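You operate a simulated robot arm through the tools that you are given. There is no shell and no other tool. Be economical: measure what you need, move in short steps, check, and stop when the job is done.

You run a simulated two-armed robot. Do the job below in one go: nothing can be reset, and whatever is moved stays where it is left.

## Task
Pick up the binder that says "english" from the top of the long processor with one hand, pass it to the other hand and put it on the top of the pump unit.

It is judged by the outcome, as a careful person would: the job done as asked, and still so three seconds after it is handed in. It fails if anything else is knocked over, pushed out of place, dropped, spilled or broken.

## Robot
Two 7-joint arms with three-finger grippers on one trunk, on a base that drives. Base frame: it is fixed to the floor where the robot stands at the start and does not move with it; the origin is under the middle of the robot, x ahead of it, y to its left, z up. Readings come in m, degrees, newtons and seconds.
The left shoulder is at the start at [0.062, 0.126, 1.235], the right one opposite. With the tool pointing down near the work surface each hand reaches from about 0.32 to 0.82 m from the robot's upright axis, wherever it stands, measured 20 degrees to its own side. Places, roughly: top of the pump unit (24x24 cm) [3.02, -2.98, 1.04]. Payload 2.94 kg a hand.
The TCP of each hand is the grasp point between the finger pads, 0.03 m short of the fingertips. In the tool frame z runs along the fingers and y along their closing line. The gripper opens to 0.128 m. The gripper's body begins 0.093 m behind the TCP.
Orientation is that of the tool frame in the base frame, as a unit quaternion [w, x, y, z]. With the fingers straight down and closing along the base's y, the tool's x points along the base's -x, its y along +y and its z along -z.

## Interface
- The arms move only by the tool apply_moves. It takes "left_rows", "right_rows" or both (then of equal length, played together; a hand with none holds still); each is one flat list of numbers, 7 for each row, row after row: the opening, from 0 (shut) to 1 (fully open), then the shift along the tool's x, y, z in units of 30 mm (1.0 is 30 mm), then the turn, a rotation vector about the tool's x, y, z in units of 8 degrees (1.0 is 8 degrees). In form: [gripper, tx, ty, tz, ax, ay, az, gripper, tx, ty, tz, ax, ay, az, ...]. A call has 1 to 12 rows; each row shifts and turns the commanded pose from where the row before left it, along the tool's axes as they then stand. A call with a number of a shift or a turn outside -1 to 1 is refused whole. Rows are played at 5 a second. More than 0.05 m and 8.6 degrees between two rows, or a gripper value outside its range, and nothing of the call is played. Where a pose cannot be reached the arm comes as near as it can. A force on the tool above 40 N (or 10 N above the force at the start of the call, whichever is more), or a blocked arm, ends the call early, and 0.2 s more pass. Each finger halts on what it meets, pressing with about 32 N; the grip force reading is that of the motor and also rises with nothing between the fingers. The clock runs only during rows and for 0.2 s after the last one: add rows that do not move to give the fingers time. It gives the time, the measured TCP pose, the force on the tool (base axes), the opening and the grip force at its end, in the units of the frame above (readings bear some noise), with the torque about the TCP (base axes, N m) and any sound that the robot's microphone picked up.
- Cameras (640 x 400 px; columns grow to the right, rows downward): "scene" is now at [0.1785, -0.0369, 1.4329]; the picture's right is [-0.40, -0.92, 0.00], its down [-0.27, 0.12, -0.96] and it looks along [0.88, -0.38, -0.29] (base axes); focal length 232 px, centre (320, 200). "left" rides on the left gripper at [0.069, 0.015, -0.12] in its tool frame; the picture's right is [-0.21, 0.98, 0.00], its down [-0.82, -0.18, -0.54] and it looks along [-0.53, -0.12, 0.84] (tool axes); focal length 251 px, centre (320, 200). "right" rides on the right gripper at [0.069, -0.015, -0.12] in its tool frame; the picture's right is [0.21, 0.98, 0.00], its down [-0.82, 0.18, -0.54] and it looks along [-0.53, 0.12, 0.84] (tool axes); focal length 251 px, centre (320, 200). There is no depth. A picture from a camera that has moved, and an enlarged one, comes with that camera's place and axes in the base frame and with its lens.
- grab_frame(camera): a new picture of that camera. It takes no simulated time.
- move_column(by): slides the trunk up (or, below 0, down) by that many m; the arms and the scene camera ride with it, the base frame stays. It gives what a move gives, with no picture.
- drive_base(legs): drives the robot by 1 to 6 legs, each [ahead, left, turn to the left] in m, m and degrees, along the robot's own axes; the way and the turn of a leg run together, so that a leg with both is an arc; at most 1.5 m and 180 degrees a leg. The arms and the cameras ride along, it lands a little off, and it stops where it bumps. It gives what a move gives.
- pan_tilt(pan, tilt): turns the head with the scene camera to pan (to the left, within 80 degrees either way) and tilt (down, from -29 to 69), counted from straight ahead of the robot. It gives what a move gives.
- enlarge(camera, box): a new picture of the part [left, top, right, bottom] of that camera's present view, enlarged. It takes no simulated time.
- sign_off(): hands the job in; it is judged then, once.

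Go step by step. Nothing tells you exact positions but the pictures and the camera data: compare them with the known pose of the tool, close in by small moves and look again before you grip or let go. The budget is 120 turns and 108 pictures, counting those below and the enlarged ones. Unless the task says otherwise, let go and move clear before handing in, and close with one line.

The tools are called after ">>>" as name(argument=value, ...) on one line, values as JSON. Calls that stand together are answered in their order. apply_moves: Moves the arms, as the interface text tells. Its arguments: {"type":"object","properties":{"left_rows":{"type":"array"},"right_rows":{"type":"array"}},"required":[]} The other tools are called the same way: move_column (by) slides the trunk up or down; drive_base (legs) drives the base; pan_tilt (pan, tilt) turns the head that bears the scene camera; grab_frame (camera) takes a picture; enlarge (camera, box) takes an enlarged picture of a part of a camera's view; sign_off () hands the job in.

At the start:

```text
time: 0.0
left_eef_pos: [0.3376, -0.0098, 1.3517]
left_ee_rot: [0.0, 0.0, 1.0, 0.0]
left_wrist_force: [0.4, -0.2, 0.1]
left_wrist_torque: [-0.01, 0.0, 0.02]
left_finger_gap: 0.1279
left_finger_force: 0.1
right_eef_pos: [0.3055, -0.2788, 1.3293]
right_ee_rot: [-0.001, 0.0, 1.0, 0.0]
right_wrist_force: [-0.7, 0.4, 0.0]
right_wrist_torque: [-0.01, 0.01, -0.01]
right_finger_gap: 0.128
right_finger_force: 0.1
trunk travel left (down, up): [-0.45, 0.097]
robot x, y, heading: [-0.0038, 0.0011, -0.0]
head pan, tilt: [-23.7, 17.1]
```

scene: 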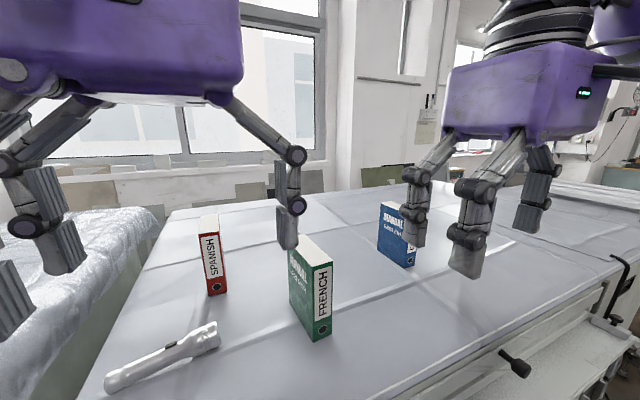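
right: 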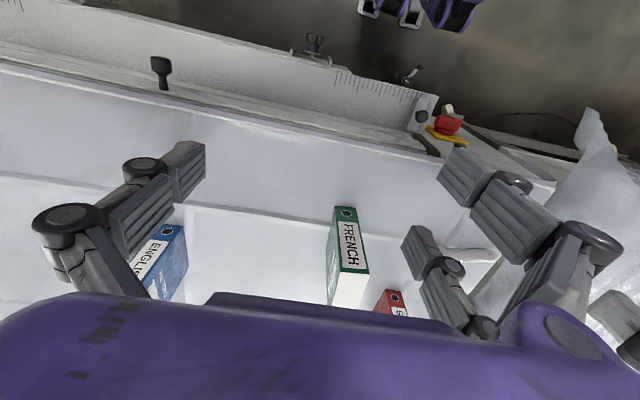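
left: 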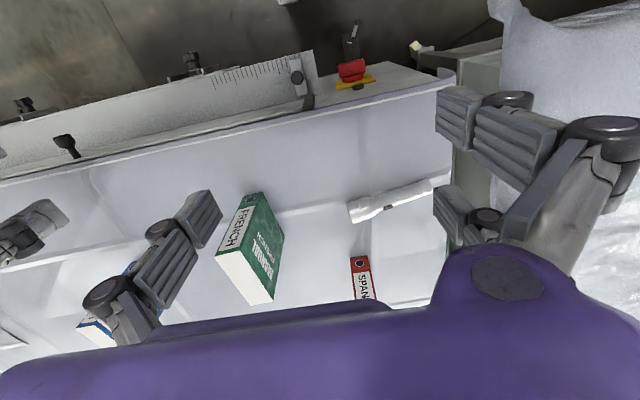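

I see three binders on the white processor: blue ENGLISH (to the right, near [0.6, -0.5]), green FRENCH and red SPANISH. I'll enlarge the view of the blue one to measure it.

>>> enlarge(camera="scene", box=[340, 170, 480, 290])

>>> enlarge(camera="right", box=[60, 180, 240, 310])

```text
3.33 times, centred on (410, 230) of scene
camera zoom: at [0.1785, -0.0369, 1.4329], right [-0.4, -0.92, 0.0], down [-0.27, 0.12, -0.96], along [0.88, -0.38, -0.29], focal length 772 px, centre (20, 100)
```

zoom: 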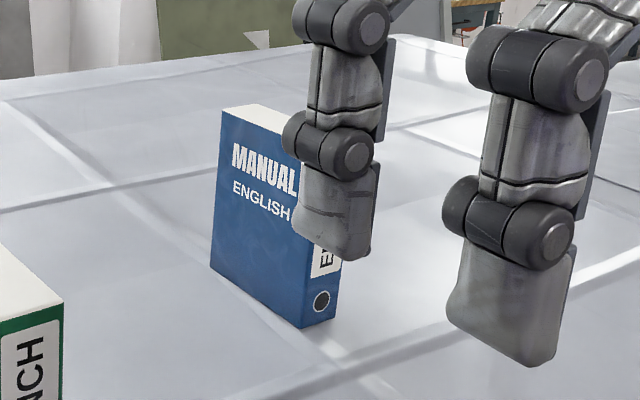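

```text
3.08 times, centred on (150, 245) of right
camera zoom: at [0.2354, -0.2934, 1.4491], right [-0.21, 0.98, 0.0], down [0.82, 0.18, 0.54], along [0.53, 0.12, -0.84], focal length 774 px, centre (843, 62)
```

zoom: 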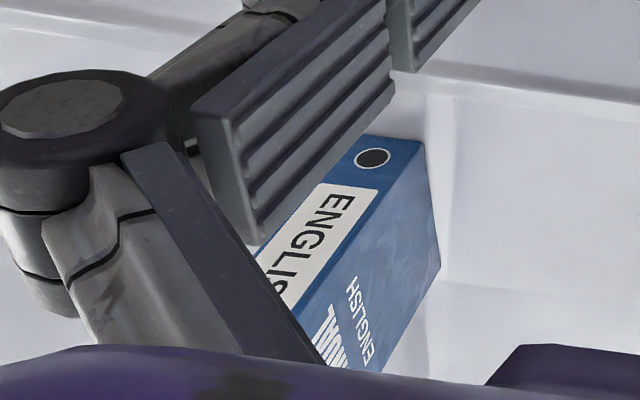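

The blue binder stands roughly at x 0.61–0.73, y −0.49…−0.535, z 1.047–1.21, with its spine facing me and thin side along y. It is a bit far, so I'll look to the right for free floor and the pump unit.

>>> pan_tilt(pan=-75, tilt=25)

>>> grab_frame(camera="scene")

>>> pan_tilt(pan=-45, tilt=10)

>>> grab_frame(camera="scene")

```text
time: 1.2
left_eef_pos: [0.3384, -0.0112, 1.3534]
left_ee_rot: [-0.001, -0.002, 1.0, -0.002]
left_wrist_force: [19.5, -43.4, 33.5]
left_wrist_torque: [6.07, 4.78, 2.58]
left_finger_gap: 0.1282
left_finger_force: 0.1
right_eef_pos: [0.305, -0.2787, 1.3292]
right_ee_rot: [-0.001, -0.001, 1.0, 0.0]
right_wrist_force: [-0.9, 0.7, 0.2]
right_wrist_torque: [0.0, 0.01, 0.01]
right_finger_gap: 0.1279
right_finger_force: 0.1
trunk travel left (down, up): [-0.45, 0.097]
robot x, y, heading: [-0.0012, -0.001, 0.1]
head pan, tilt: [-75.0, 25.0]
```

```text
102 pictures are left
camera scene: at [0.138, -0.0795, 1.4193], right [-0.87, -0.49, 0.0], down [-0.21, 0.38, -0.9], along [0.44, -0.79, -0.43], focal length 232 px, centre (320, 200)
```

scene: 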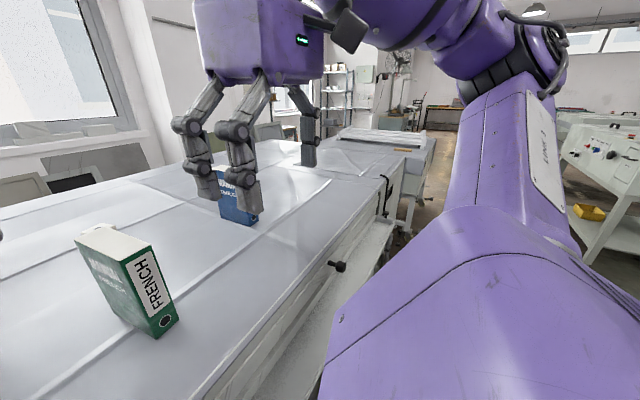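

```text
time: 2.1
left_eef_pos: [0.3388, -0.0107, 1.3488]
left_ee_rot: [-0.001, 0.0, 1.0, 0.002]
left_wrist_force: [0.4, -0.2, 0.5]
left_wrist_torque: [-0.04, -0.02, 0.01]
left_finger_gap: 0.1279
left_finger_force: 0.0
right_eef_pos: [0.3044, -0.2794, 1.3275]
right_ee_rot: [0.0, 0.0, 1.0, 0.0]
right_wrist_force: [-0.2, 0.2, 0.4]
right_wrist_torque: [0.04, 0.0, 0.02]
right_finger_gap: 0.1281
right_finger_force: 0.0
trunk travel left (down, up): [-0.45, 0.097]
robot x, y, heading: [0.0021, -0.0042, 0.0]
head pan, tilt: [-45.0, 10.0]
```

```text
101 pictures are left
camera scene: at [0.1586, -0.0658, 1.4431], right [-0.71, -0.7, 0.0], down [-0.13, 0.13, -0.98], along [0.69, -0.7, -0.19], focal length 232 px, centre (320, 200)
```

scene: 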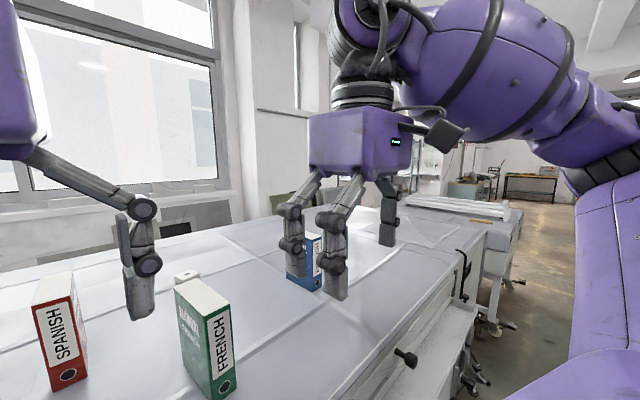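

The floor to my right along the processor looks free and both hands are above the binders. I'll strafe right 0.28 m to bring the binder within easy reach.

>>> drive_base(legs=[[0, -0.28, 0]])

>>> pan_tilt(pan=-25, tilt=20)

>>> grab_frame(camera="scene")

>>> grab_frame(camera="right")

```text
time: 5.2
left_eef_pos: [0.3369, -0.2845, 1.3517]
left_ee_rot: [0.0, -0.001, 1.0, 0.0]
left_wrist_force: [0.2, -0.1, 0.8]
left_wrist_torque: [0.0, -0.02, 0.01]
left_finger_gap: 0.1281
left_finger_force: 0.1
right_eef_pos: [0.3054, -0.5538, 1.33]
right_ee_rot: [0.0, 0.001, 1.0, 0.0]
right_wrist_force: [-0.3, 0.3, 0.2]
right_wrist_torque: [-0.01, 0.01, 0.0]
right_finger_gap: 0.1283
right_finger_force: 0.1
trunk travel left (down, up): [-0.45, 0.097]
robot x, y, heading: [-0.0018, -0.2753, -0.0]
head pan, tilt: [-45.0, 10.0]
```

```text
time: 6.0
left_eef_pos: [0.3384, -0.2841, 1.3521]
left_ee_rot: [0.0, 0.0, 1.0, -0.001]
left_wrist_force: [-0.3, 0.8, 0.4]
left_wrist_torque: [0.04, -0.03, -0.02]
left_finger_gap: 0.1279
left_finger_force: 0.0
right_eef_pos: [0.3042, -0.554, 1.3293]
right_ee_rot: [0.0, 0.001, 1.0, 0.0]
right_wrist_force: [0.2, -0.2, -0.2]
right_wrist_torque: [0.01, 0.0, 0.01]
right_finger_gap: 0.1281
right_finger_force: 0.1
trunk travel left (down, up): [-0.45, 0.097]
robot x, y, heading: [0.0015, -0.2764, 0.1]
head pan, tilt: [-25.0, 20.0]
```

```text
100 pictures are left
camera scene: at [0.1772, -0.3135, 1.4282], right [-0.42, -0.91, 0.0], down [-0.31, 0.14, -0.94], along [0.85, -0.4, -0.34], focal length 232 px, centre (320, 200)
```

scene: 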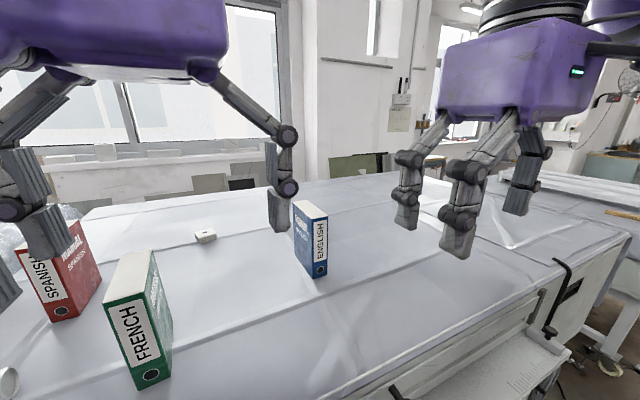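

```text
99 pictures are left
camera right: at [0.2349, -0.5681, 1.449], right [-0.21, 0.98, 0.0], down [0.82, 0.18, 0.54], along [0.53, 0.12, -0.84], focal length 251 px, centre (320, 200)
```

right: 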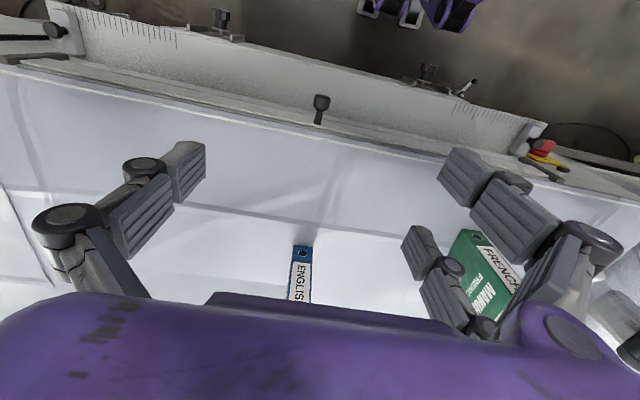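

The binder is now well within reach, nearly centered in the right-hand view. I'll zoom to re-measure it and look at the finger shape.

>>> enlarge(camera="scene", box=[270, 180, 360, 290])

>>> enlarge(camera="scene", box=[380, 80, 560, 270])

>>> enlarge(camera="right", box=[250, 220, 370, 320])

```text
3.64 times, centred on (315, 235) of scene
camera zoom: at [0.1772, -0.3135, 1.4282], right [-0.42, -0.91, 0.0], down [-0.31, 0.14, -0.94], along [0.85, -0.4, -0.34], focal length 842 px, centre (338, 73)
```

zoom: 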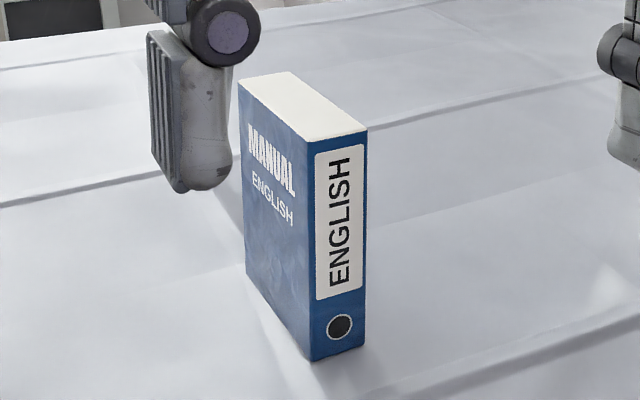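

```text
2.11 times, centred on (470, 175) of scene
camera zoom: at [0.1772, -0.3135, 1.4282], right [-0.42, -0.91, 0.0], down [-0.31, 0.14, -0.94], along [0.85, -0.4, -0.34], focal length 488 px, centre (4, 253)
```

zoom: 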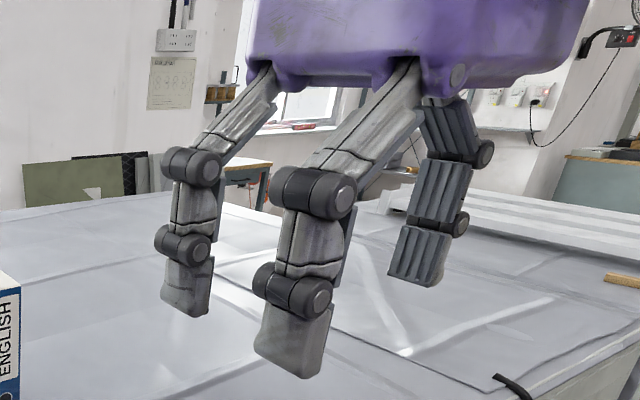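

```text
4.00 times, centred on (310, 270) of right
camera zoom: at [0.2349, -0.5681, 1.449], right [-0.21, 0.98, 0.0], down [0.82, 0.18, 0.54], along [0.53, 0.12, -0.84], focal length 1006 px, centre (360, -80)
```

zoom: 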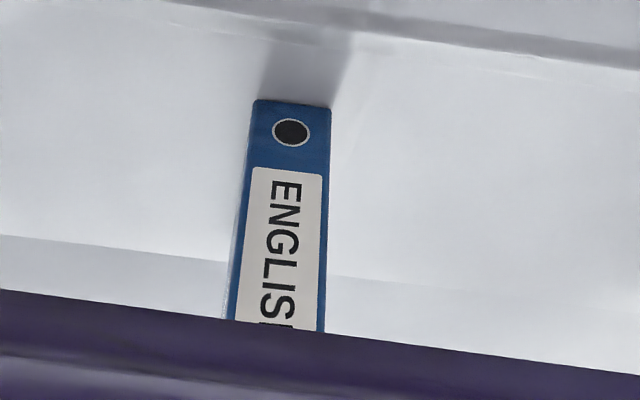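

The binder's footprint is x 0.612–0.728, y about −0.498…−0.540 with a slight yaw of ~4°, and its top is at ≈1.21. I'll bring the right hand over it at the present height.

>>> apply_moves(right_rows=[1, -1, 0.1, 0, 0, 0, -0.04, 1, -1, 0.1, 0, 0, 0, -0.04, 1, -1, 0.1, 0, 0, 0, -0.04, 1, -1, 0.1, 0, 0, 0, -0.04, 1, -1, 0.1, 0, 0, 0, -0.04, 1, -1, 0.1, 0, 0, 0, -0.04, 1, -1, 0.1, 0, 0, 0, -0.04, 1, -1, 0.1, 0, 0, 0, -0.04, 1, -1, 0.1, 0, 0, 0, -0.04, 1, -1, 0.1, 0, 0, 0, -0.04, 1, -1, 0.1, 0, 0, 0, -0.04, 1, -1, 0.1, 0, 0, 0, 0])

>>> grab_frame(camera="scene")

>>> grab_frame(camera="right")

```text
time: 8.6
left_eef_pos: [0.3389, -0.2845, 1.353]
left_ee_rot: [0.0, 0.0, 1.0, 0.0]
left_wrist_force: [0.6, 0.0, 0.0]
left_wrist_torque: [0.02, 0.04, -0.02]
left_finger_gap: 0.1278
left_finger_force: 0.1
right_eef_pos: [0.5958, -0.5447, 1.3165]
right_ee_rot: [-0.001, -0.03, 1.0, 0.0]
right_wrist_force: [1.5, -1.3, -0.1]
right_wrist_torque: [0.02, 0.03, 0.01]
right_finger_gap: 0.1279
right_finger_force: 0.0
right hand out of reach, approached as far as the arm can: row 10, 11, 12
trunk travel left (down, up): [-0.45, 0.097]
robot x, y, heading: [-0.0032, -0.2752, -0.2]
head pan, tilt: [-25.0, 20.0]
```

```text
95 pictures are left
camera scene: at [0.1785, -0.3137, 1.428], right [-0.42, -0.91, 0.0], down [-0.31, 0.15, -0.94], along [0.85, -0.4, -0.34], focal length 232 px, centre (320, 200)
```

scene: 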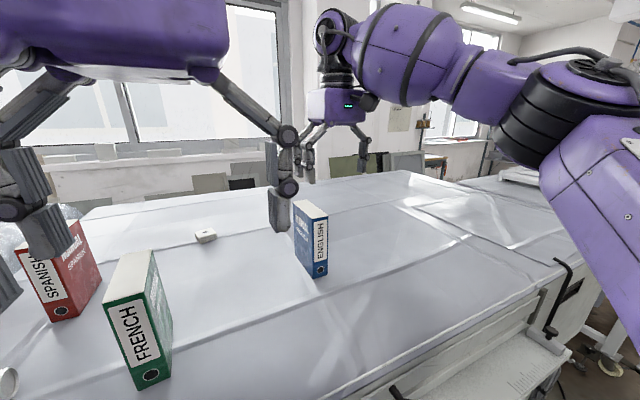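

```text
94 pictures are left
camera right: at [0.5274, -0.5635, 1.4358], right [-0.27, 0.96, 0.0], down [0.81, 0.23, 0.54], along [0.52, 0.15, -0.84], focal length 251 px, centre (320, 200)
```

right: 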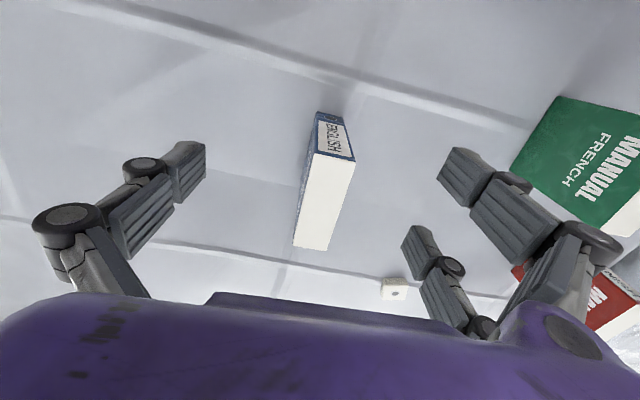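

The right arm tops out about 8 cm short at this height. I'll look down to see how much room the base has before the processor.

>>> pan_tilt(pan=-30, tilt=66)

>>> grab_frame(camera="scene")

```text
time: 9.7
left_eef_pos: [0.3372, -0.2849, 1.3515]
left_ee_rot: [0.0, 0.0, 1.0, 0.0]
left_wrist_force: [0.0, -0.4, -0.7]
left_wrist_torque: [0.02, 0.01, 0.0]
left_finger_gap: 0.128
left_finger_force: 0.0
right_eef_pos: [0.5949, -0.5442, 1.3159]
right_ee_rot: [0.0, -0.03, 1.0, 0.0]
right_wrist_force: [-0.4, -0.3, 0.0]
right_wrist_torque: [0.02, 0.01, 0.0]
right_finger_gap: 0.1279
right_finger_force: 0.2
trunk travel left (down, up): [-0.45, 0.097]
robot x, y, heading: [-0.0008, -0.2739, -0.2]
head pan, tilt: [-30.0, 66.0]
```

```text
93 pictures are left
camera scene: at [0.1445, -0.3038, 1.3635], right [-0.5, -0.87, 0.0], down [-0.79, 0.46, -0.41], along [0.35, -0.2, -0.91], focal length 232 px, centre (320, 200)
```

scene: 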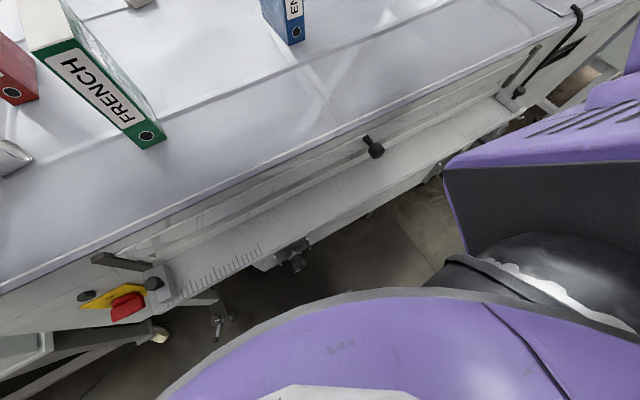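

The table edge is at x≈0.32, its shelf and knobs reach out to about x≈0.26, and my base front seems to be below x≈0.2. I'll raise the trunk and shift slightly ahead and right to gain reach.

>>> move_column(by=0.09)

>>> drive_base(legs=[[0.045, -0.09, 0]])

>>> grab_frame(camera="scene")

>>> grab_frame(camera="right")

```text
time: 11.0
left_eef_pos: [0.3391, -0.2842, 1.4415]
left_ee_rot: [-0.002, 0.001, 1.0, 0.0]
left_wrist_force: [0.0, -0.4, -0.4]
left_wrist_torque: [0.02, 0.04, -0.01]
left_finger_gap: 0.1278
left_finger_force: 0.1
right_eef_pos: [0.5011, -0.5444, 1.5537]
right_ee_rot: [0.135, -0.03, 0.99, -0.005]
right_wrist_force: [0.1, -0.2, -1.0]
right_wrist_torque: [0.01, 0.01, 0.01]
right_finger_gap: 0.128
right_finger_force: 0.1
trunk travel left (down, up): [-0.54, 0.007]
robot x, y, heading: [0.0002, -0.2726, -0.1]
head pan, tilt: [-30.0, 66.0]
```

```text
time: 12.4
left_eef_pos: [0.3822, -0.372, 1.4426]
left_ee_rot: [0.0, 0.0, 1.0, -0.001]
left_wrist_force: [-0.3, -0.2, -0.6]
left_wrist_torque: [0.0, -0.03, 0.02]
left_finger_gap: 0.1278
left_finger_force: 0.1
right_eef_pos: [0.5438, -0.6315, 1.5559]
right_ee_rot: [0.138, -0.03, 0.99, -0.005]
right_wrist_force: [-0.6, 0.5, 0.0]
right_wrist_torque: [-0.04, 0.0, -0.01]
right_finger_gap: 0.1279
right_finger_force: 0.0
trunk travel left (down, up): [-0.54, 0.007]
robot x, y, heading: [0.0451, -0.3606, 0.1]
head pan, tilt: [-30.0, 66.0]
```

```text
92 pictures are left
camera scene: at [0.1075, -0.3915, 1.4661], right [-0.5, -0.87, 0.0], down [-0.79, 0.46, -0.41], along [0.35, -0.2, -0.91], focal length 232 px, centre (320, 200)
```

scene: 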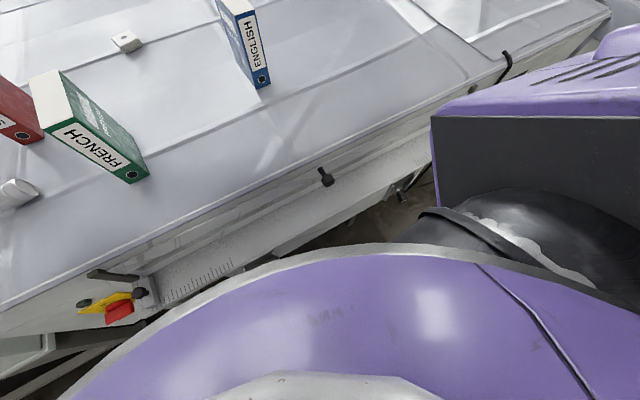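

```text
91 pictures are left
camera right: at [0.4449, -0.6501, 1.6539], right [-0.26, 0.96, -0.08], down [0.63, 0.23, 0.74], along [0.73, 0.15, -0.67], focal length 251 px, centre (320, 200)
```

right: 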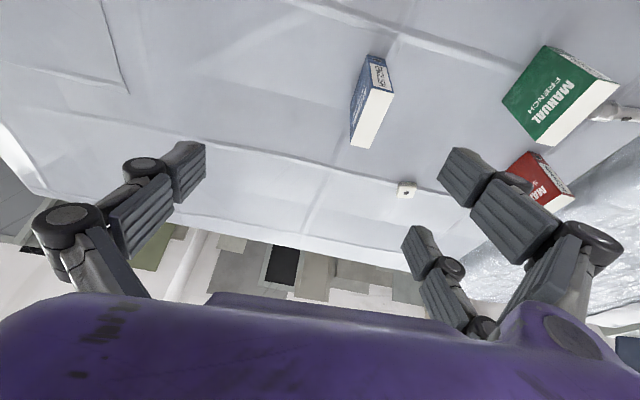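

The column raise left the right hand higher and tilted by 16°. I'll straighten it first and see where it settles.

>>> apply_moves(right_rows=[1, 0, 0, 0.5, 0, 1, 0, 1, 0, 0, 0.5, 0, 0.97, 0, 1, 0, 0, 0, 0, 0, 0])

>>> pan_tilt(pan=-25, tilt=25)

>>> grab_frame(camera="scene")

```text
time: 13.2
left_eef_pos: [0.382, -0.3742, 1.4426]
left_ee_rot: [0.0, 0.0, 1.0, 0.0]
left_wrist_force: [-0.4, -0.8, 0.0]
left_wrist_torque: [0.02, 0.0, -0.01]
left_finger_gap: 0.128
left_finger_force: 0.1
right_eef_pos: [0.5146, -0.6495, 1.5]
right_ee_rot: [0.001, -0.03, 1.0, -0.009]
right_wrist_force: [-0.5, 0.8, 0.4]
right_wrist_torque: [0.03, -0.03, 0.0]
right_finger_gap: 0.1279
right_finger_force: 0.0
right hand out of reach, approached as far as the arm can: row 1, 2
trunk travel left (down, up): [-0.54, 0.007]
robot x, y, heading: [0.0429, -0.3633, 0.1]
head pan, tilt: [-30.0, 66.0]
```

```text
time: 14.3
left_eef_pos: [0.3812, -0.3745, 1.4416]
left_ee_rot: [0.0, 0.0, 1.0, -0.001]
left_wrist_force: [0.6, 0.5, 0.2]
left_wrist_torque: [-0.04, 0.01, 0.02]
left_finger_gap: 0.1278
left_finger_force: 0.1
right_eef_pos: [0.5167, -0.6477, 1.5003]
right_ee_rot: [0.001, -0.029, 1.0, -0.007]
right_wrist_force: [-0.3, 0.3, -0.2]
right_wrist_torque: [0.0, 0.0, -0.01]
right_finger_gap: 0.1281
right_finger_force: 0.0
trunk travel left (down, up): [-0.54, 0.007]
robot x, y, heading: [0.0416, -0.3605, -0.3]
head pan, tilt: [-25.0, 25.0]
```

```text
90 pictures are left
camera scene: at [0.1403, -0.4024, 1.5226], right [-0.42, -0.91, 0.0], down [-0.38, 0.18, -0.91], along [0.82, -0.38, -0.42], focal length 232 px, centre (320, 200)
```

scene: 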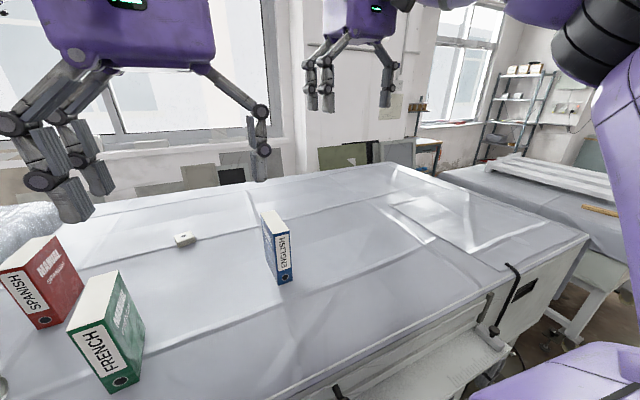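

Right hand is vertical again at 1.50. I'll go forward and down to hover above the binder.

>>> apply_moves(right_rows=[1, -0.65, 0.51, 0.87, 0, 0, 0, 1, -0.65, 0.51, 0.87, 0, 0, 0, 1, -0.65, 0.51, 0.87, 0, 0, 0, 1, -0.65, 0.51, 0.87, 0, 0, 0, 1, -0.65, 0.51, 0.87, 0, 0, 0, 1, -0.65, 0.51, 0.87, 0, 0, 0, 1, -0.65, 0.51, 0.87, 0, 0, 0, 1, -0.65, 0.51, 0.87, 0, 0, 0, 1, 0, 0, 0, 0, 0, 0])

>>> grab_frame(camera="right")

>>> grab_frame(camera="scene")

```text
time: 16.3
left_eef_pos: [0.3809, -0.3727, 1.4434]
left_ee_rot: [-0.001, -0.001, 1.0, 0.0]
left_wrist_force: [-0.3, 0.7, -0.3]
left_wrist_torque: [-0.02, -0.02, 0.0]
left_finger_gap: 0.1279
left_finger_force: 0.0
right_eef_pos: [0.5597, -0.6143, 1.3894]
right_ee_rot: [0.001, -0.027, 1.0, -0.007]
right_wrist_force: [0.3, 0.1, 0.3]
right_wrist_torque: [-0.04, 0.0, -0.04]
right_finger_gap: 0.128
right_finger_force: 0.1
right hand out of reach, approached as far as the arm can: row 1, 2, 3, 4, 5, 6, 7, 8
trunk travel left (down, up): [-0.54, 0.007]
robot x, y, heading: [0.0436, -0.3623, -0.0]
head pan, tilt: [-25.0, 25.0]
```

```text
89 pictures are left
camera right: at [0.4906, -0.6313, 1.5097], right [-0.27, 0.96, -0.02], down [0.81, 0.23, 0.54], along [0.52, 0.13, -0.84], focal length 251 px, centre (320, 200)
```

right: 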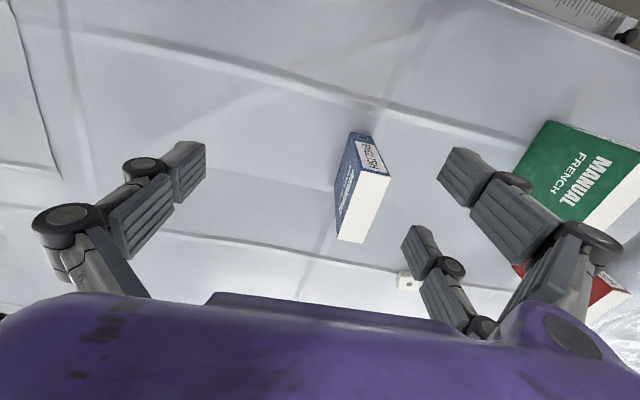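

```text
88 pictures are left
camera scene: at [0.1399, -0.4021, 1.5227], right [-0.42, -0.91, 0.0], down [-0.38, 0.18, -0.91], along [0.82, -0.38, -0.42], focal length 232 px, centre (320, 200)
```

scene: 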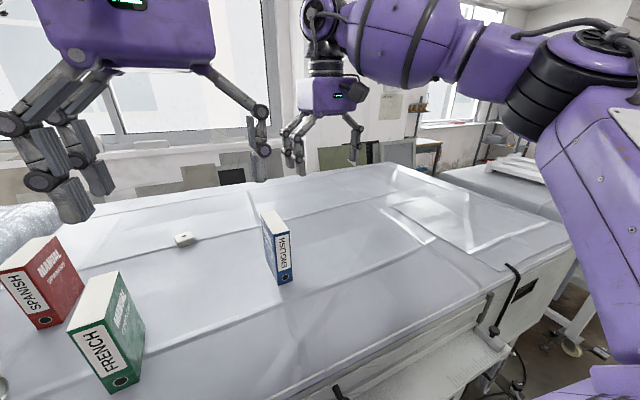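

Still climbing along the edge of its reach. I'll lower straight down first, then push forward.

>>> apply_moves(right_rows=[1, 0, 0.6, 0.7, 0, 0, 0, 1, 0, 0.6, 0.7, 0, 0, 0, 1, 0, 0.6, 0.7, 0, 0, 0, 1, 0, 0.6, 0.5, 0, 0, 0, 1, 0, 0.6, 0, 0, 0, 0, 1, -0.8, 0, 0, 0, 0, 0, 1, -0.8, 0, 0, 0, 0, 0, 1, -0.8, 0, 0, 0, 0, 0, 1, 0, 0, 0, 0, 0, 0])

```text
time: 18.3
left_eef_pos: [0.3817, -0.3739, 1.4424]
left_ee_rot: [0.0, -0.001, 1.0, 0.0]
left_wrist_force: [-0.2, -0.4, -0.4]
left_wrist_torque: [-0.01, 0.0, 0.0]
left_finger_gap: 0.128
left_finger_force: 0.0
right_eef_pos: [0.5445, -0.5654, 1.3211]
right_ee_rot: [0.0, -0.029, 1.0, -0.009]
right_wrist_force: [-0.3, 0.7, -0.1]
right_wrist_torque: [0.03, -0.01, -0.01]
right_finger_gap: 0.128
right_finger_force: 0.1
right hand out of reach, approached as far as the arm can: row 1, 2, 3, 4, 5, 6, 7, 8
trunk travel left (down, up): [-0.54, 0.007]
robot x, y, heading: [0.04, -0.3644, -0.2]
head pan, tilt: [-25.0, 25.0]
```

The arm seems to be in a poor posture, since it reached farther earlier. I'll draw the right hand back toward its starting pose to recover.

>>> apply_moves(right_rows=[1, 0.8, 0, 0, 0, 0, 0, 1, 0.8, -0.3, 0, 0, 0, 0, 1, 0.8, -0.3, 0, 0, 0, 0, 1, 0.8, -0.3, 0, 0, 0, 0, 1, 0.8, -0.3, 0, 0, 0, 0, 1, 0.8, -0.3, 0, 0, 0, 0, 1, 0.8, -0.3, 0, 0, 0, 0, 1, 0, 0, 0, 0, 0, 0])

>>> grab_frame(camera="scene")

```text
time: 20.1
left_eef_pos: [0.3826, -0.3732, 1.4424]
left_ee_rot: [0.0, -0.001, 1.0, -0.001]
left_wrist_force: [-0.6, -0.8, 0.4]
left_wrist_torque: [0.0, -0.02, 0.0]
left_finger_gap: 0.1279
left_finger_force: 0.1
right_eef_pos: [0.379, -0.6282, 1.3228]
right_ee_rot: [0.0, -0.029, 1.0, -0.009]
right_wrist_force: [0.8, 1.1, -0.4]
right_wrist_torque: [-0.01, 0.03, -0.02]
right_finger_gap: 0.1277
right_finger_force: 0.1
trunk travel left (down, up): [-0.54, 0.007]
robot x, y, heading: [0.0446, -0.3653, -0.2]
head pan, tilt: [-25.0, 25.0]
```

```text
87 pictures are left
camera scene: at [0.141, -0.402, 1.5226], right [-0.42, -0.91, 0.0], down [-0.38, 0.18, -0.91], along [0.82, -0.38, -0.42], focal length 232 px, centre (320, 200)
```

scene: 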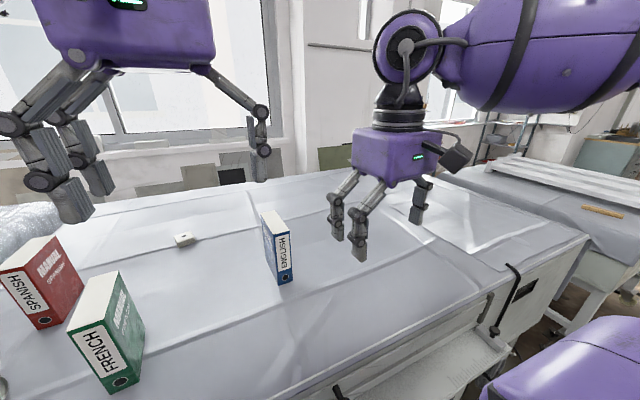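

Back in a normal posture. Now I'll approach slightly lower (TCP 1.27, tips about 3 cm above the binder).

>>> apply_moves(right_rows=[1, 0, 0, 0.85, 0, 0, 0, 1, 0, 0, 0.85, 0, 0, 0, 1, -0.97, 0.31, 0, 0, 0, 0, 1, -0.97, 0.31, 0, 0, 0, 0, 1, -0.97, 0.31, 0, 0, 0, 0, 1, -0.97, 0.31, 0, 0, 0, 0, 1, -0.97, 0.31, 0, 0, 0, 0, 1, -0.97, 0.31, 0, 0, 0, 0, 1, -0.97, 0.31, 0, 0, 0, 0, 1, 0, 0, 0, 0, 0, 0])

>>> grab_frame(camera="scene")

```text
time: 22.3
left_eef_pos: [0.3813, -0.3748, 1.4428]
left_ee_rot: [0.0, -0.001, 1.0, -0.001]
left_wrist_force: [0.9, -0.1, 0.3]
left_wrist_torque: [0.01, -0.05, -0.01]
left_finger_gap: 0.1279
left_finger_force: 0.1
right_eef_pos: [0.549, -0.5644, 1.2734]
right_ee_rot: [0.001, -0.031, 0.999, -0.009]
right_wrist_force: [-0.2, 0.2, 0.0]
right_wrist_torque: [-0.01, 0.0, 0.02]
right_finger_gap: 0.1278
right_finger_force: 0.0
right hand out of reach, approached as far as the arm can: row 8, 9
trunk travel left (down, up): [-0.54, 0.007]
robot x, y, heading: [0.045, -0.3669, -0.1]
head pan, tilt: [-25.0, 25.0]
```

```text
86 pictures are left
camera scene: at [0.1397, -0.4021, 1.5228], right [-0.42, -0.91, 0.0], down [-0.38, 0.18, -0.91], along [0.82, -0.38, -0.42], focal length 232 px, centre (320, 200)
```

scene: 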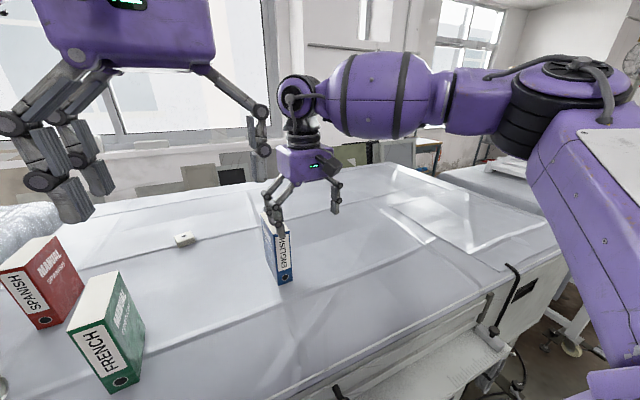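

Reach still ends short; the spec says reach is best 20° to the hand's own side, so I'll strafe back left 0.1 m and try with a modest forward tilt of the hand.

>>> apply_moves(right_rows=[1, 0.5, 0, -0.5, 0, 0, 0, 1, 0.5, 0, -0.5, 0, 0, 0])

>>> drive_base(legs=[[0, 0.1, 0]])

>>> apply_moves(right_rows=[1, 0, -0.5, 0, 0, -1, 0, 1, 0, -0.5, 0, 0, -1, 0, 1, -0.5, -0.3, 0, 0, -1, 0, 1, -0.5, -0.3, 0, 0, 0, 0, 1, 0, 0, 0, 0, 0, 0])

>>> grab_frame(camera="right")

```text
time: 22.9
left_eef_pos: [0.3806, -0.3744, 1.4422]
left_ee_rot: [0.001, 0.001, 1.0, -0.001]
left_wrist_force: [0.7, 0.1, 0.2]
left_wrist_torque: [-0.02, -0.03, -0.02]
left_finger_gap: 0.1278
left_finger_force: 0.1
right_eef_pos: [0.518, -0.5659, 1.3033]
right_ee_rot: [0.001, -0.029, 1.0, -0.008]
right_wrist_force: [-0.4, -0.4, 0.5]
right_wrist_torque: [0.02, -0.02, -0.02]
right_finger_gap: 0.128
right_finger_force: 0.0
trunk travel left (down, up): [-0.54, 0.007]
robot x, y, heading: [0.0402, -0.3644, -0.1]
head pan, tilt: [-25.0, 25.0]
```

```text
time: 24.5
left_eef_pos: [0.3815, -0.2765, 1.4423]
left_ee_rot: [0.0, 0.001, 1.0, 0.0]
left_wrist_force: [0.8, 0.2, -0.1]
left_wrist_torque: [0.02, -0.04, -0.01]
left_finger_gap: 0.1281
left_finger_force: 0.0
right_eef_pos: [0.5192, -0.4693, 1.3025]
right_ee_rot: [0.0, -0.029, 1.0, -0.007]
right_wrist_force: [0.0, 0.7, 0.2]
right_wrist_torque: [0.01, 0.0, -0.03]
right_finger_gap: 0.1279
right_finger_force: 0.1
trunk travel left (down, up): [-0.54, 0.007]
robot x, y, heading: [0.046, -0.261, 0.0]
head pan, tilt: [-25.0, 25.0]
```

```text
time: 25.7
left_eef_pos: [0.3812, -0.2746, 1.4411]
left_ee_rot: [0.001, 0.001, 1.0, 0.0]
left_wrist_force: [0.5, 0.2, 0.2]
left_wrist_torque: [0.03, -0.04, 0.01]
left_finger_gap: 0.1281
left_finger_force: 0.0
right_eef_pos: [0.5488, -0.5144, 1.3145]
right_ee_rot: [0.209, -0.031, 0.978, -0.002]
right_wrist_force: [0.3, -0.2, -0.4]
right_wrist_torque: [0.0, 0.01, -0.01]
right_finger_gap: 0.1281
right_finger_force: 0.1
trunk travel left (down, up): [-0.54, 0.007]
robot x, y, heading: [0.0427, -0.2626, -0.3]
head pan, tilt: [-25.0, 25.0]
```

```text
85 pictures are left
camera right: at [0.4379, -0.5345, 1.3956], right [-0.25, 0.96, -0.1], down [0.52, 0.22, 0.83], along [0.82, 0.15, -0.56], focal length 251 px, centre (320, 200)
```

right: 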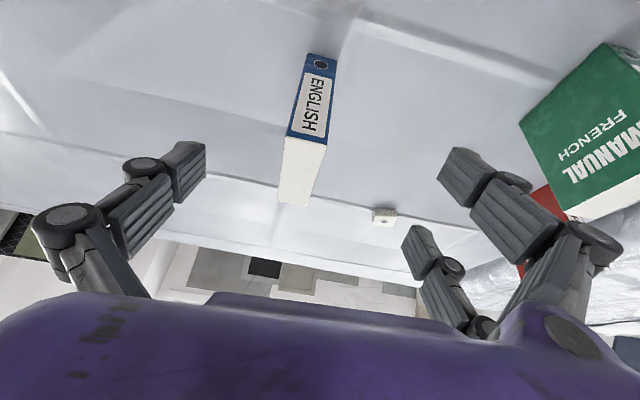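

With 24° tilt the hand reaches fine. The binder's top center is at ≈(0.673, −0.518, 1.21). I'll move to a pre-grasp just behind and above it, along the tool axis.

>>> apply_moves(right_rows=[1, -0.56, -0.08, 0.68, 0, 0, 0, 1, -0.56, -0.08, 0.68, 0, 0, 0, 1, -0.56, -0.08, 0.68, 0, 0, 0, 1, 0, 0, 0, 0, 0, 0])

>>> grab_frame(camera="right")

>>> grab_frame(camera="scene")

```text
time: 26.7
left_eef_pos: [0.3824, -0.2746, 1.4437]
left_ee_rot: [0.0, 0.001, 1.0, -0.002]
left_wrist_force: [0.2, -1.1, 0.8]
left_wrist_torque: [0.01, -0.03, 0.02]
left_finger_gap: 0.1281
left_finger_force: 0.1
right_eef_pos: [0.6231, -0.5185, 1.2803]
right_ee_rot: [0.208, -0.029, 0.978, -0.002]
right_wrist_force: [-0.1, 0.4, -0.3]
right_wrist_torque: [0.05, -0.02, -0.04]
right_finger_gap: 0.1282
right_finger_force: 0.0
trunk travel left (down, up): [-0.54, 0.007]
robot x, y, heading: [0.0442, -0.2635, -0.2]
head pan, tilt: [-25.0, 25.0]
```

```text
84 pictures are left
camera right: at [0.5116, -0.5381, 1.3624], right [-0.25, 0.96, -0.1], down [0.52, 0.22, 0.82], along [0.82, 0.15, -0.56], focal length 251 px, centre (320, 200)
```

right: 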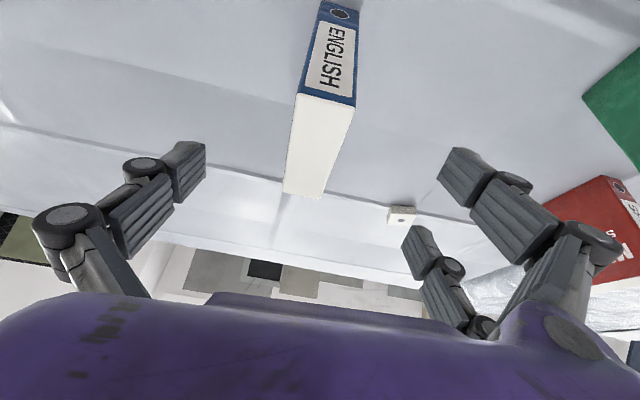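

```text
83 pictures are left
camera scene: at [0.1401, -0.3029, 1.5227], right [-0.42, -0.91, 0.0], down [-0.38, 0.18, -0.91], along [0.82, -0.38, -0.42], focal length 232 px, centre (320, 200)
```

scene: 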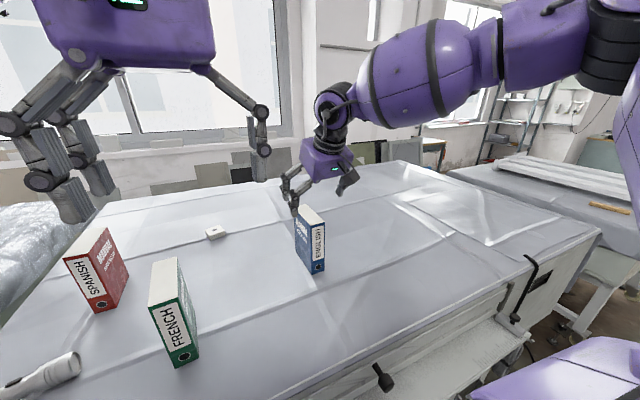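

The binder lies between the open fingers. Descending along the tool axis by about 9.5 cm.

>>> apply_moves(right_rows=[1, 0, 0, 0.8, 0, 0, 0, 1, 0, 0, 0.8, 0, 0, 0, 1, 0, 0, 0.8, 0, 0, 0, 1, 0, 0, 0.8, 0, 0, 0, 1, 0, 0, 0, 0, 0, 0])

>>> grab_frame(camera="right")

>>> enlarge(camera="scene", box=[250, 110, 380, 290])

```text
time: 27.9
left_eef_pos: [0.3815, -0.274, 1.443]
left_ee_rot: [0.0, 0.0, 1.0, 0.0]
left_wrist_force: [0.5, 0.2, -1.1]
left_wrist_torque: [-0.01, 0.0, -0.02]
left_finger_gap: 0.1281
left_finger_force: 0.0
right_eef_pos: [0.6623, -0.5171, 1.1938]
right_ee_rot: [0.209, -0.029, 0.977, -0.002]
right_wrist_force: [-0.6, -0.1, -0.8]
right_wrist_torque: [0.0, 0.03, -0.01]
right_finger_gap: 0.1283
right_finger_force: 0.2
trunk travel left (down, up): [-0.54, 0.007]
robot x, y, heading: [0.0436, -0.2672, -0.4]
head pan, tilt: [-25.0, 25.0]
```

```text
82 pictures are left
camera right: at [0.5517, -0.536, 1.2748], right [-0.25, 0.96, -0.1], down [0.52, 0.22, 0.83], along [0.82, 0.15, -0.55], focal length 251 px, centre (320, 200)
```

right: 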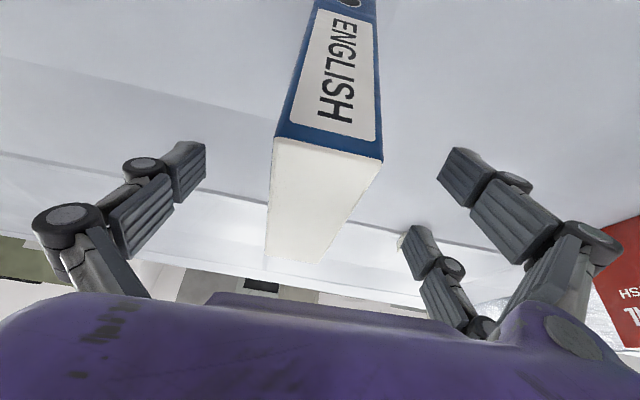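

```text
2.22 times, centred on (315, 200) of scene
camera zoom: at [0.14, -0.3026, 1.5228], right [-0.42, -0.91, 0.0], down [-0.38, 0.18, -0.91], along [0.82, -0.38, -0.42], focal length 515 px, centre (331, 200)
```

zoom: 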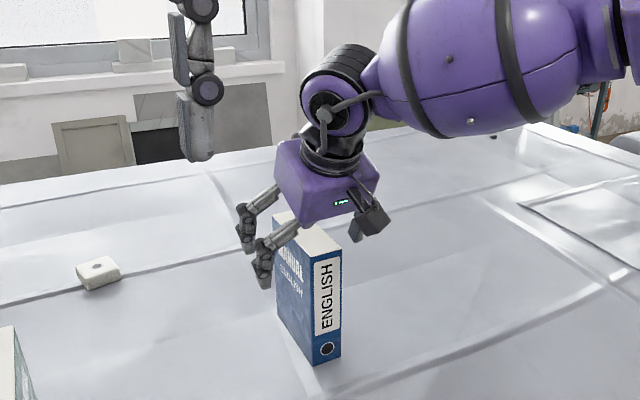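

Centered well. Closing the right gripper.

>>> apply_moves(right_rows=[0, 0, 0, 0, 0, 0, 0, 0, 0, 0, 0, 0, 0, 0, 0, 0, 0, 0, 0, 0, 0, 0, 0, 0, 0, 0, 0, 0])

>>> grab_frame(camera="right")

```text
time: 28.9
left_eef_pos: [0.3811, -0.2748, 1.4434]
left_ee_rot: [0.0, 0.0, 1.0, -0.002]
left_wrist_force: [0.3, 0.5, 0.6]
left_wrist_torque: [0.01, 0.02, 0.01]
left_finger_gap: 0.1282
left_finger_force: 0.1
right_eef_pos: [0.663, -0.5146, 1.1923]
right_ee_rot: [0.208, -0.029, 0.978, -0.001]
right_wrist_force: [0.1, 0.6, 1.3]
right_wrist_torque: [0.05, -0.06, -0.09]
right_finger_gap: 0.0435
right_finger_force: 32.0
trunk travel left (down, up): [-0.54, 0.007]
robot x, y, heading: [0.0411, -0.2643, -0.0]
head pan, tilt: [-25.0, 25.0]
```

```text
80 pictures are left
camera right: at [0.5518, -0.5362, 1.2746], right [-0.25, 0.96, -0.1], down [0.52, 0.22, 0.83], along [0.82, 0.15, -0.56], focal length 251 px, centre (320, 200)
```

right: 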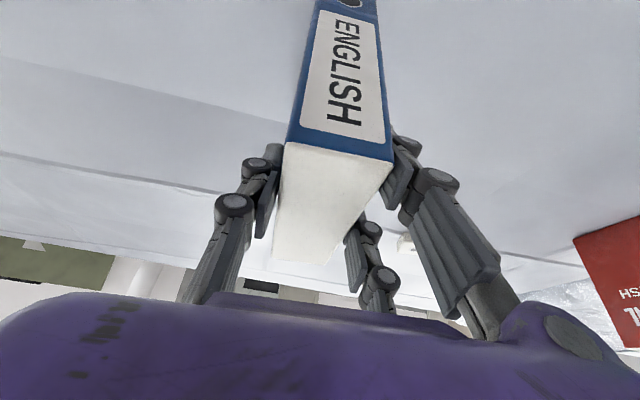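

Gripped at 43.5 mm gap. Lifting back along the tool axis.

>>> apply_moves(right_rows=[0, -0.2, 0, -0.4, 0, 0, 0, 0, -0.2, 0, -0.4, 0, 0, 0, 0, 0, 0, -0.7, 0, 0, 0, 0, 0, 0, -0.7, 0, 0, 0, 0, 0, 0, -0.7, 0, 0, 0, 0, 0, 0, -0.7, 0, 0, 0, 0, 0, 0, -0.7, 0, 0, 0, 0, 0, 0, 0, 0, 0, 0])

>>> grab_frame(camera="scene")

```text
time: 30.7
left_eef_pos: [0.3828, -0.2746, 1.4416]
left_ee_rot: [0.0, 0.0, 1.0, 0.001]
left_wrist_force: [-0.1, -0.2, 0.0]
left_wrist_torque: [-0.01, 0.02, -0.01]
left_finger_gap: 0.1281
left_finger_force: 0.0
right_eef_pos: [0.621, -0.5179, 1.3126]
right_ee_rot: [0.207, -0.03, 0.978, -0.002]
right_wrist_force: [-0.1, 0.1, -4.3]
right_wrist_torque: [0.0, 0.05, -0.01]
right_finger_gap: 0.0436
right_finger_force: 31.8
trunk travel left (down, up): [-0.54, 0.007]
robot x, y, heading: [0.0431, -0.2636, -0.1]
head pan, tilt: [-25.0, 25.0]
```

```text
79 pictures are left
camera scene: at [0.1414, -0.3029, 1.5225], right [-0.42, -0.91, 0.0], down [-0.38, 0.18, -0.91], along [0.82, -0.38, -0.42], focal length 232 px, centre (320, 200)
```

scene: 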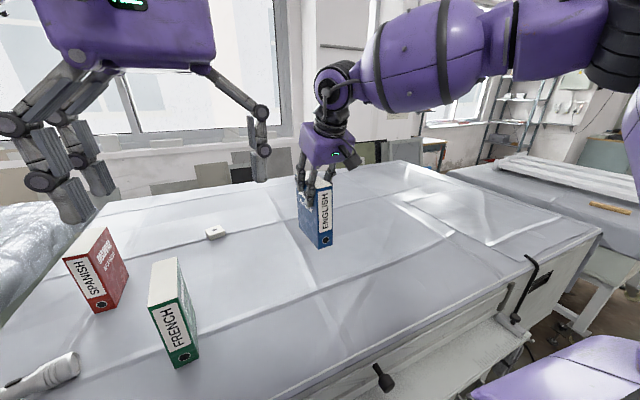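

The binder is in the right hand, off the table. I'll move the left hand aside/forward and pitch it so its fingers point forward-down for the handover, and in the same go raise and straighten the right hand a bit.

>>> apply_moves(left_rows=[1, -0.8, 1, 0, 0, 0, 0, 1, -0.8, 1, 0, 0, 0, 0, 1, -0.8, 1, 0, 0, 0, 0, 1, -0.8, 1, 0, 0, 0, 0, 1, 0, 0.5, 0, 0, -1, 0, 1, 0, 0.5, 0, 0, -1, 0, 1, 0, 0, 0, 0, -1, 0, 1, 0, 0, 0, 0, -1, 0, 1, 0, 0, 0, 0, -1, 0, 1, 0, 0, 0, 0, -1, 0, 1, 0, 0, 0, 0, 0, 0])

>>> apply_moves(right_rows=[0, 0, 0, -0.8, 0, 0, 0, 0, 0, 0, -0.8, 0, 0, 0, 0, 0.3, 0, -0.5, 0, 1, 0, 0, 0.3, 0, -0.5, 0, 1, 0, 0, 0.3, 0, 0, 0, 1, 0, 0, 0, 0, 0, 0, 0, 0])

>>> grab_frame(camera="scene")

```text
time: 33.1
left_eef_pos: [0.4786, -0.1261, 1.4417]
left_ee_rot: [0.407, 0.001, 0.913, -0.001]
left_wrist_force: [0.1, 0.2, 0.7]
left_wrist_torque: [0.02, 0.02, -0.01]
left_finger_gap: 0.1282
left_finger_force: 0.1
right_eef_pos: [0.6198, -0.5174, 1.3126]
right_ee_rot: [0.207, -0.029, 0.978, -0.002]
right_wrist_force: [0.2, 0.1, -2.9]
right_wrist_torque: [0.01, 0.03, -0.01]
right_finger_gap: 0.0435
right_finger_force: 31.9
trunk travel left (down, up): [-0.54, 0.007]
robot x, y, heading: [0.0478, -0.2603, -0.0]
head pan, tilt: [-25.0, 25.0]
```

```text
time: 34.5
left_eef_pos: [0.4771, -0.1257, 1.4416]
left_ee_rot: [0.407, 0.001, 0.913, -0.001]
left_wrist_force: [-0.7, 0.5, -0.4]
left_wrist_torque: [-0.05, -0.04, -0.02]
left_finger_gap: 0.1279
left_finger_force: 0.1
right_eef_pos: [0.5636, -0.5199, 1.3787]
right_ee_rot: [-0.001, -0.029, 1.0, -0.009]
right_wrist_force: [-0.2, 1.1, -3.4]
right_wrist_torque: [0.03, -0.04, 0.0]
right_finger_gap: 0.0436
right_finger_force: 32.2
trunk travel left (down, up): [-0.54, 0.007]
robot x, y, heading: [0.0416, -0.265, -0.4]
head pan, tilt: [-25.0, 25.0]
```

```text
78 pictures are left
camera scene: at [0.1401, -0.3025, 1.5228], right [-0.42, -0.91, 0.0], down [-0.38, 0.18, -0.91], along [0.82, -0.38, -0.42], focal length 232 px, centre (320, 200)
```

scene: 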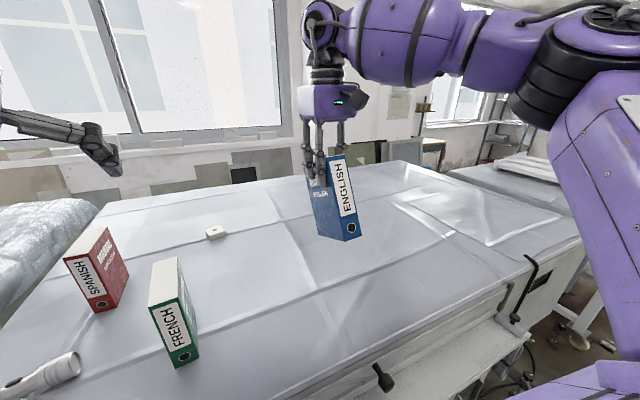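

Both hands are free to move. I'll yaw the right hand (with binder) about 30° clockwise and bring it inward a bit so that the spine faces the left hand.

>>> apply_moves(right_rows=[0, 0.3, 0.8, 0, 0, 0, 0, 0, 0.3, 0.8, 0, 0, 0, 0, 0, 0, 0, 0, 0, 0, 0.95, 0, 0, 0, 0, 0, 0, 0.95, 0, 0, 0, 0, 0, 0, 0.95, 0, 0, 0, 0, 0, 0, 0.95, 0, 0, 0, 0, 0, 0, 0])

>>> pan_tilt(pan=-10, tilt=15)

>>> grab_frame(camera="scene")

```text
time: 36.1
left_eef_pos: [0.4784, -0.1249, 1.4423]
left_ee_rot: [0.406, 0.0, 0.914, -0.001]
left_wrist_force: [-0.1, -0.3, 0.7]
left_wrist_torque: [0.0, -0.02, 0.01]
left_finger_gap: 0.1279
left_finger_force: 0.0
right_eef_pos: [0.5454, -0.4841, 1.378]
right_ee_rot: [0.002, 0.235, 0.972, -0.008]
right_wrist_force: [-0.4, -0.5, -2.9]
right_wrist_torque: [-0.06, -0.05, 0.04]
right_finger_gap: 0.0435
right_finger_force: 32.0
right hand out of reach, approached as far as the arm can: row 2
trunk travel left (down, up): [-0.54, 0.007]
robot x, y, heading: [0.0437, -0.2639, -0.3]
head pan, tilt: [-25.0, 25.0]
```

```text
time: 36.8
left_eef_pos: [0.479, -0.1254, 1.4421]
left_ee_rot: [0.407, 0.0, 0.914, -0.001]
left_wrist_force: [0.6, -0.2, -0.1]
left_wrist_torque: [0.0, 0.0, 0.01]
left_finger_gap: 0.1278
left_finger_force: 0.0
right_eef_pos: [0.5444, -0.4831, 1.3781]
right_ee_rot: [0.003, 0.234, 0.972, -0.007]
right_wrist_force: [0.6, 0.5, -2.7]
right_wrist_torque: [-0.01, -0.09, 0.03]
right_finger_gap: 0.0433
right_finger_force: 31.8
trunk travel left (down, up): [-0.54, 0.007]
robot x, y, heading: [0.0467, -0.2652, -0.0]
head pan, tilt: [-10.0, 15.0]
```

```text
77 pictures are left
camera scene: at [0.1493, -0.2802, 1.5388], right [-0.18, -0.98, 0.0], down [-0.26, 0.05, -0.97], along [0.95, -0.17, -0.26], focal length 232 px, centre (320, 200)
```

scene: 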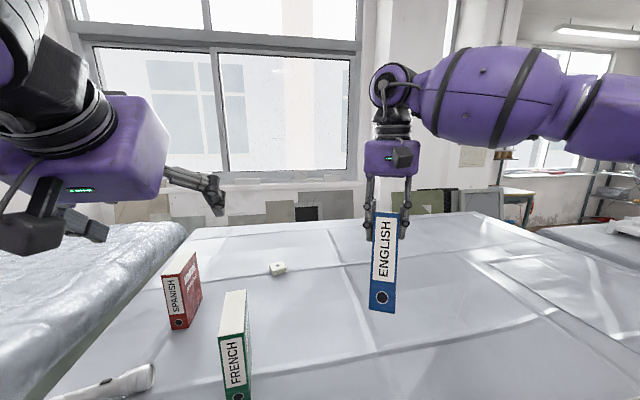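

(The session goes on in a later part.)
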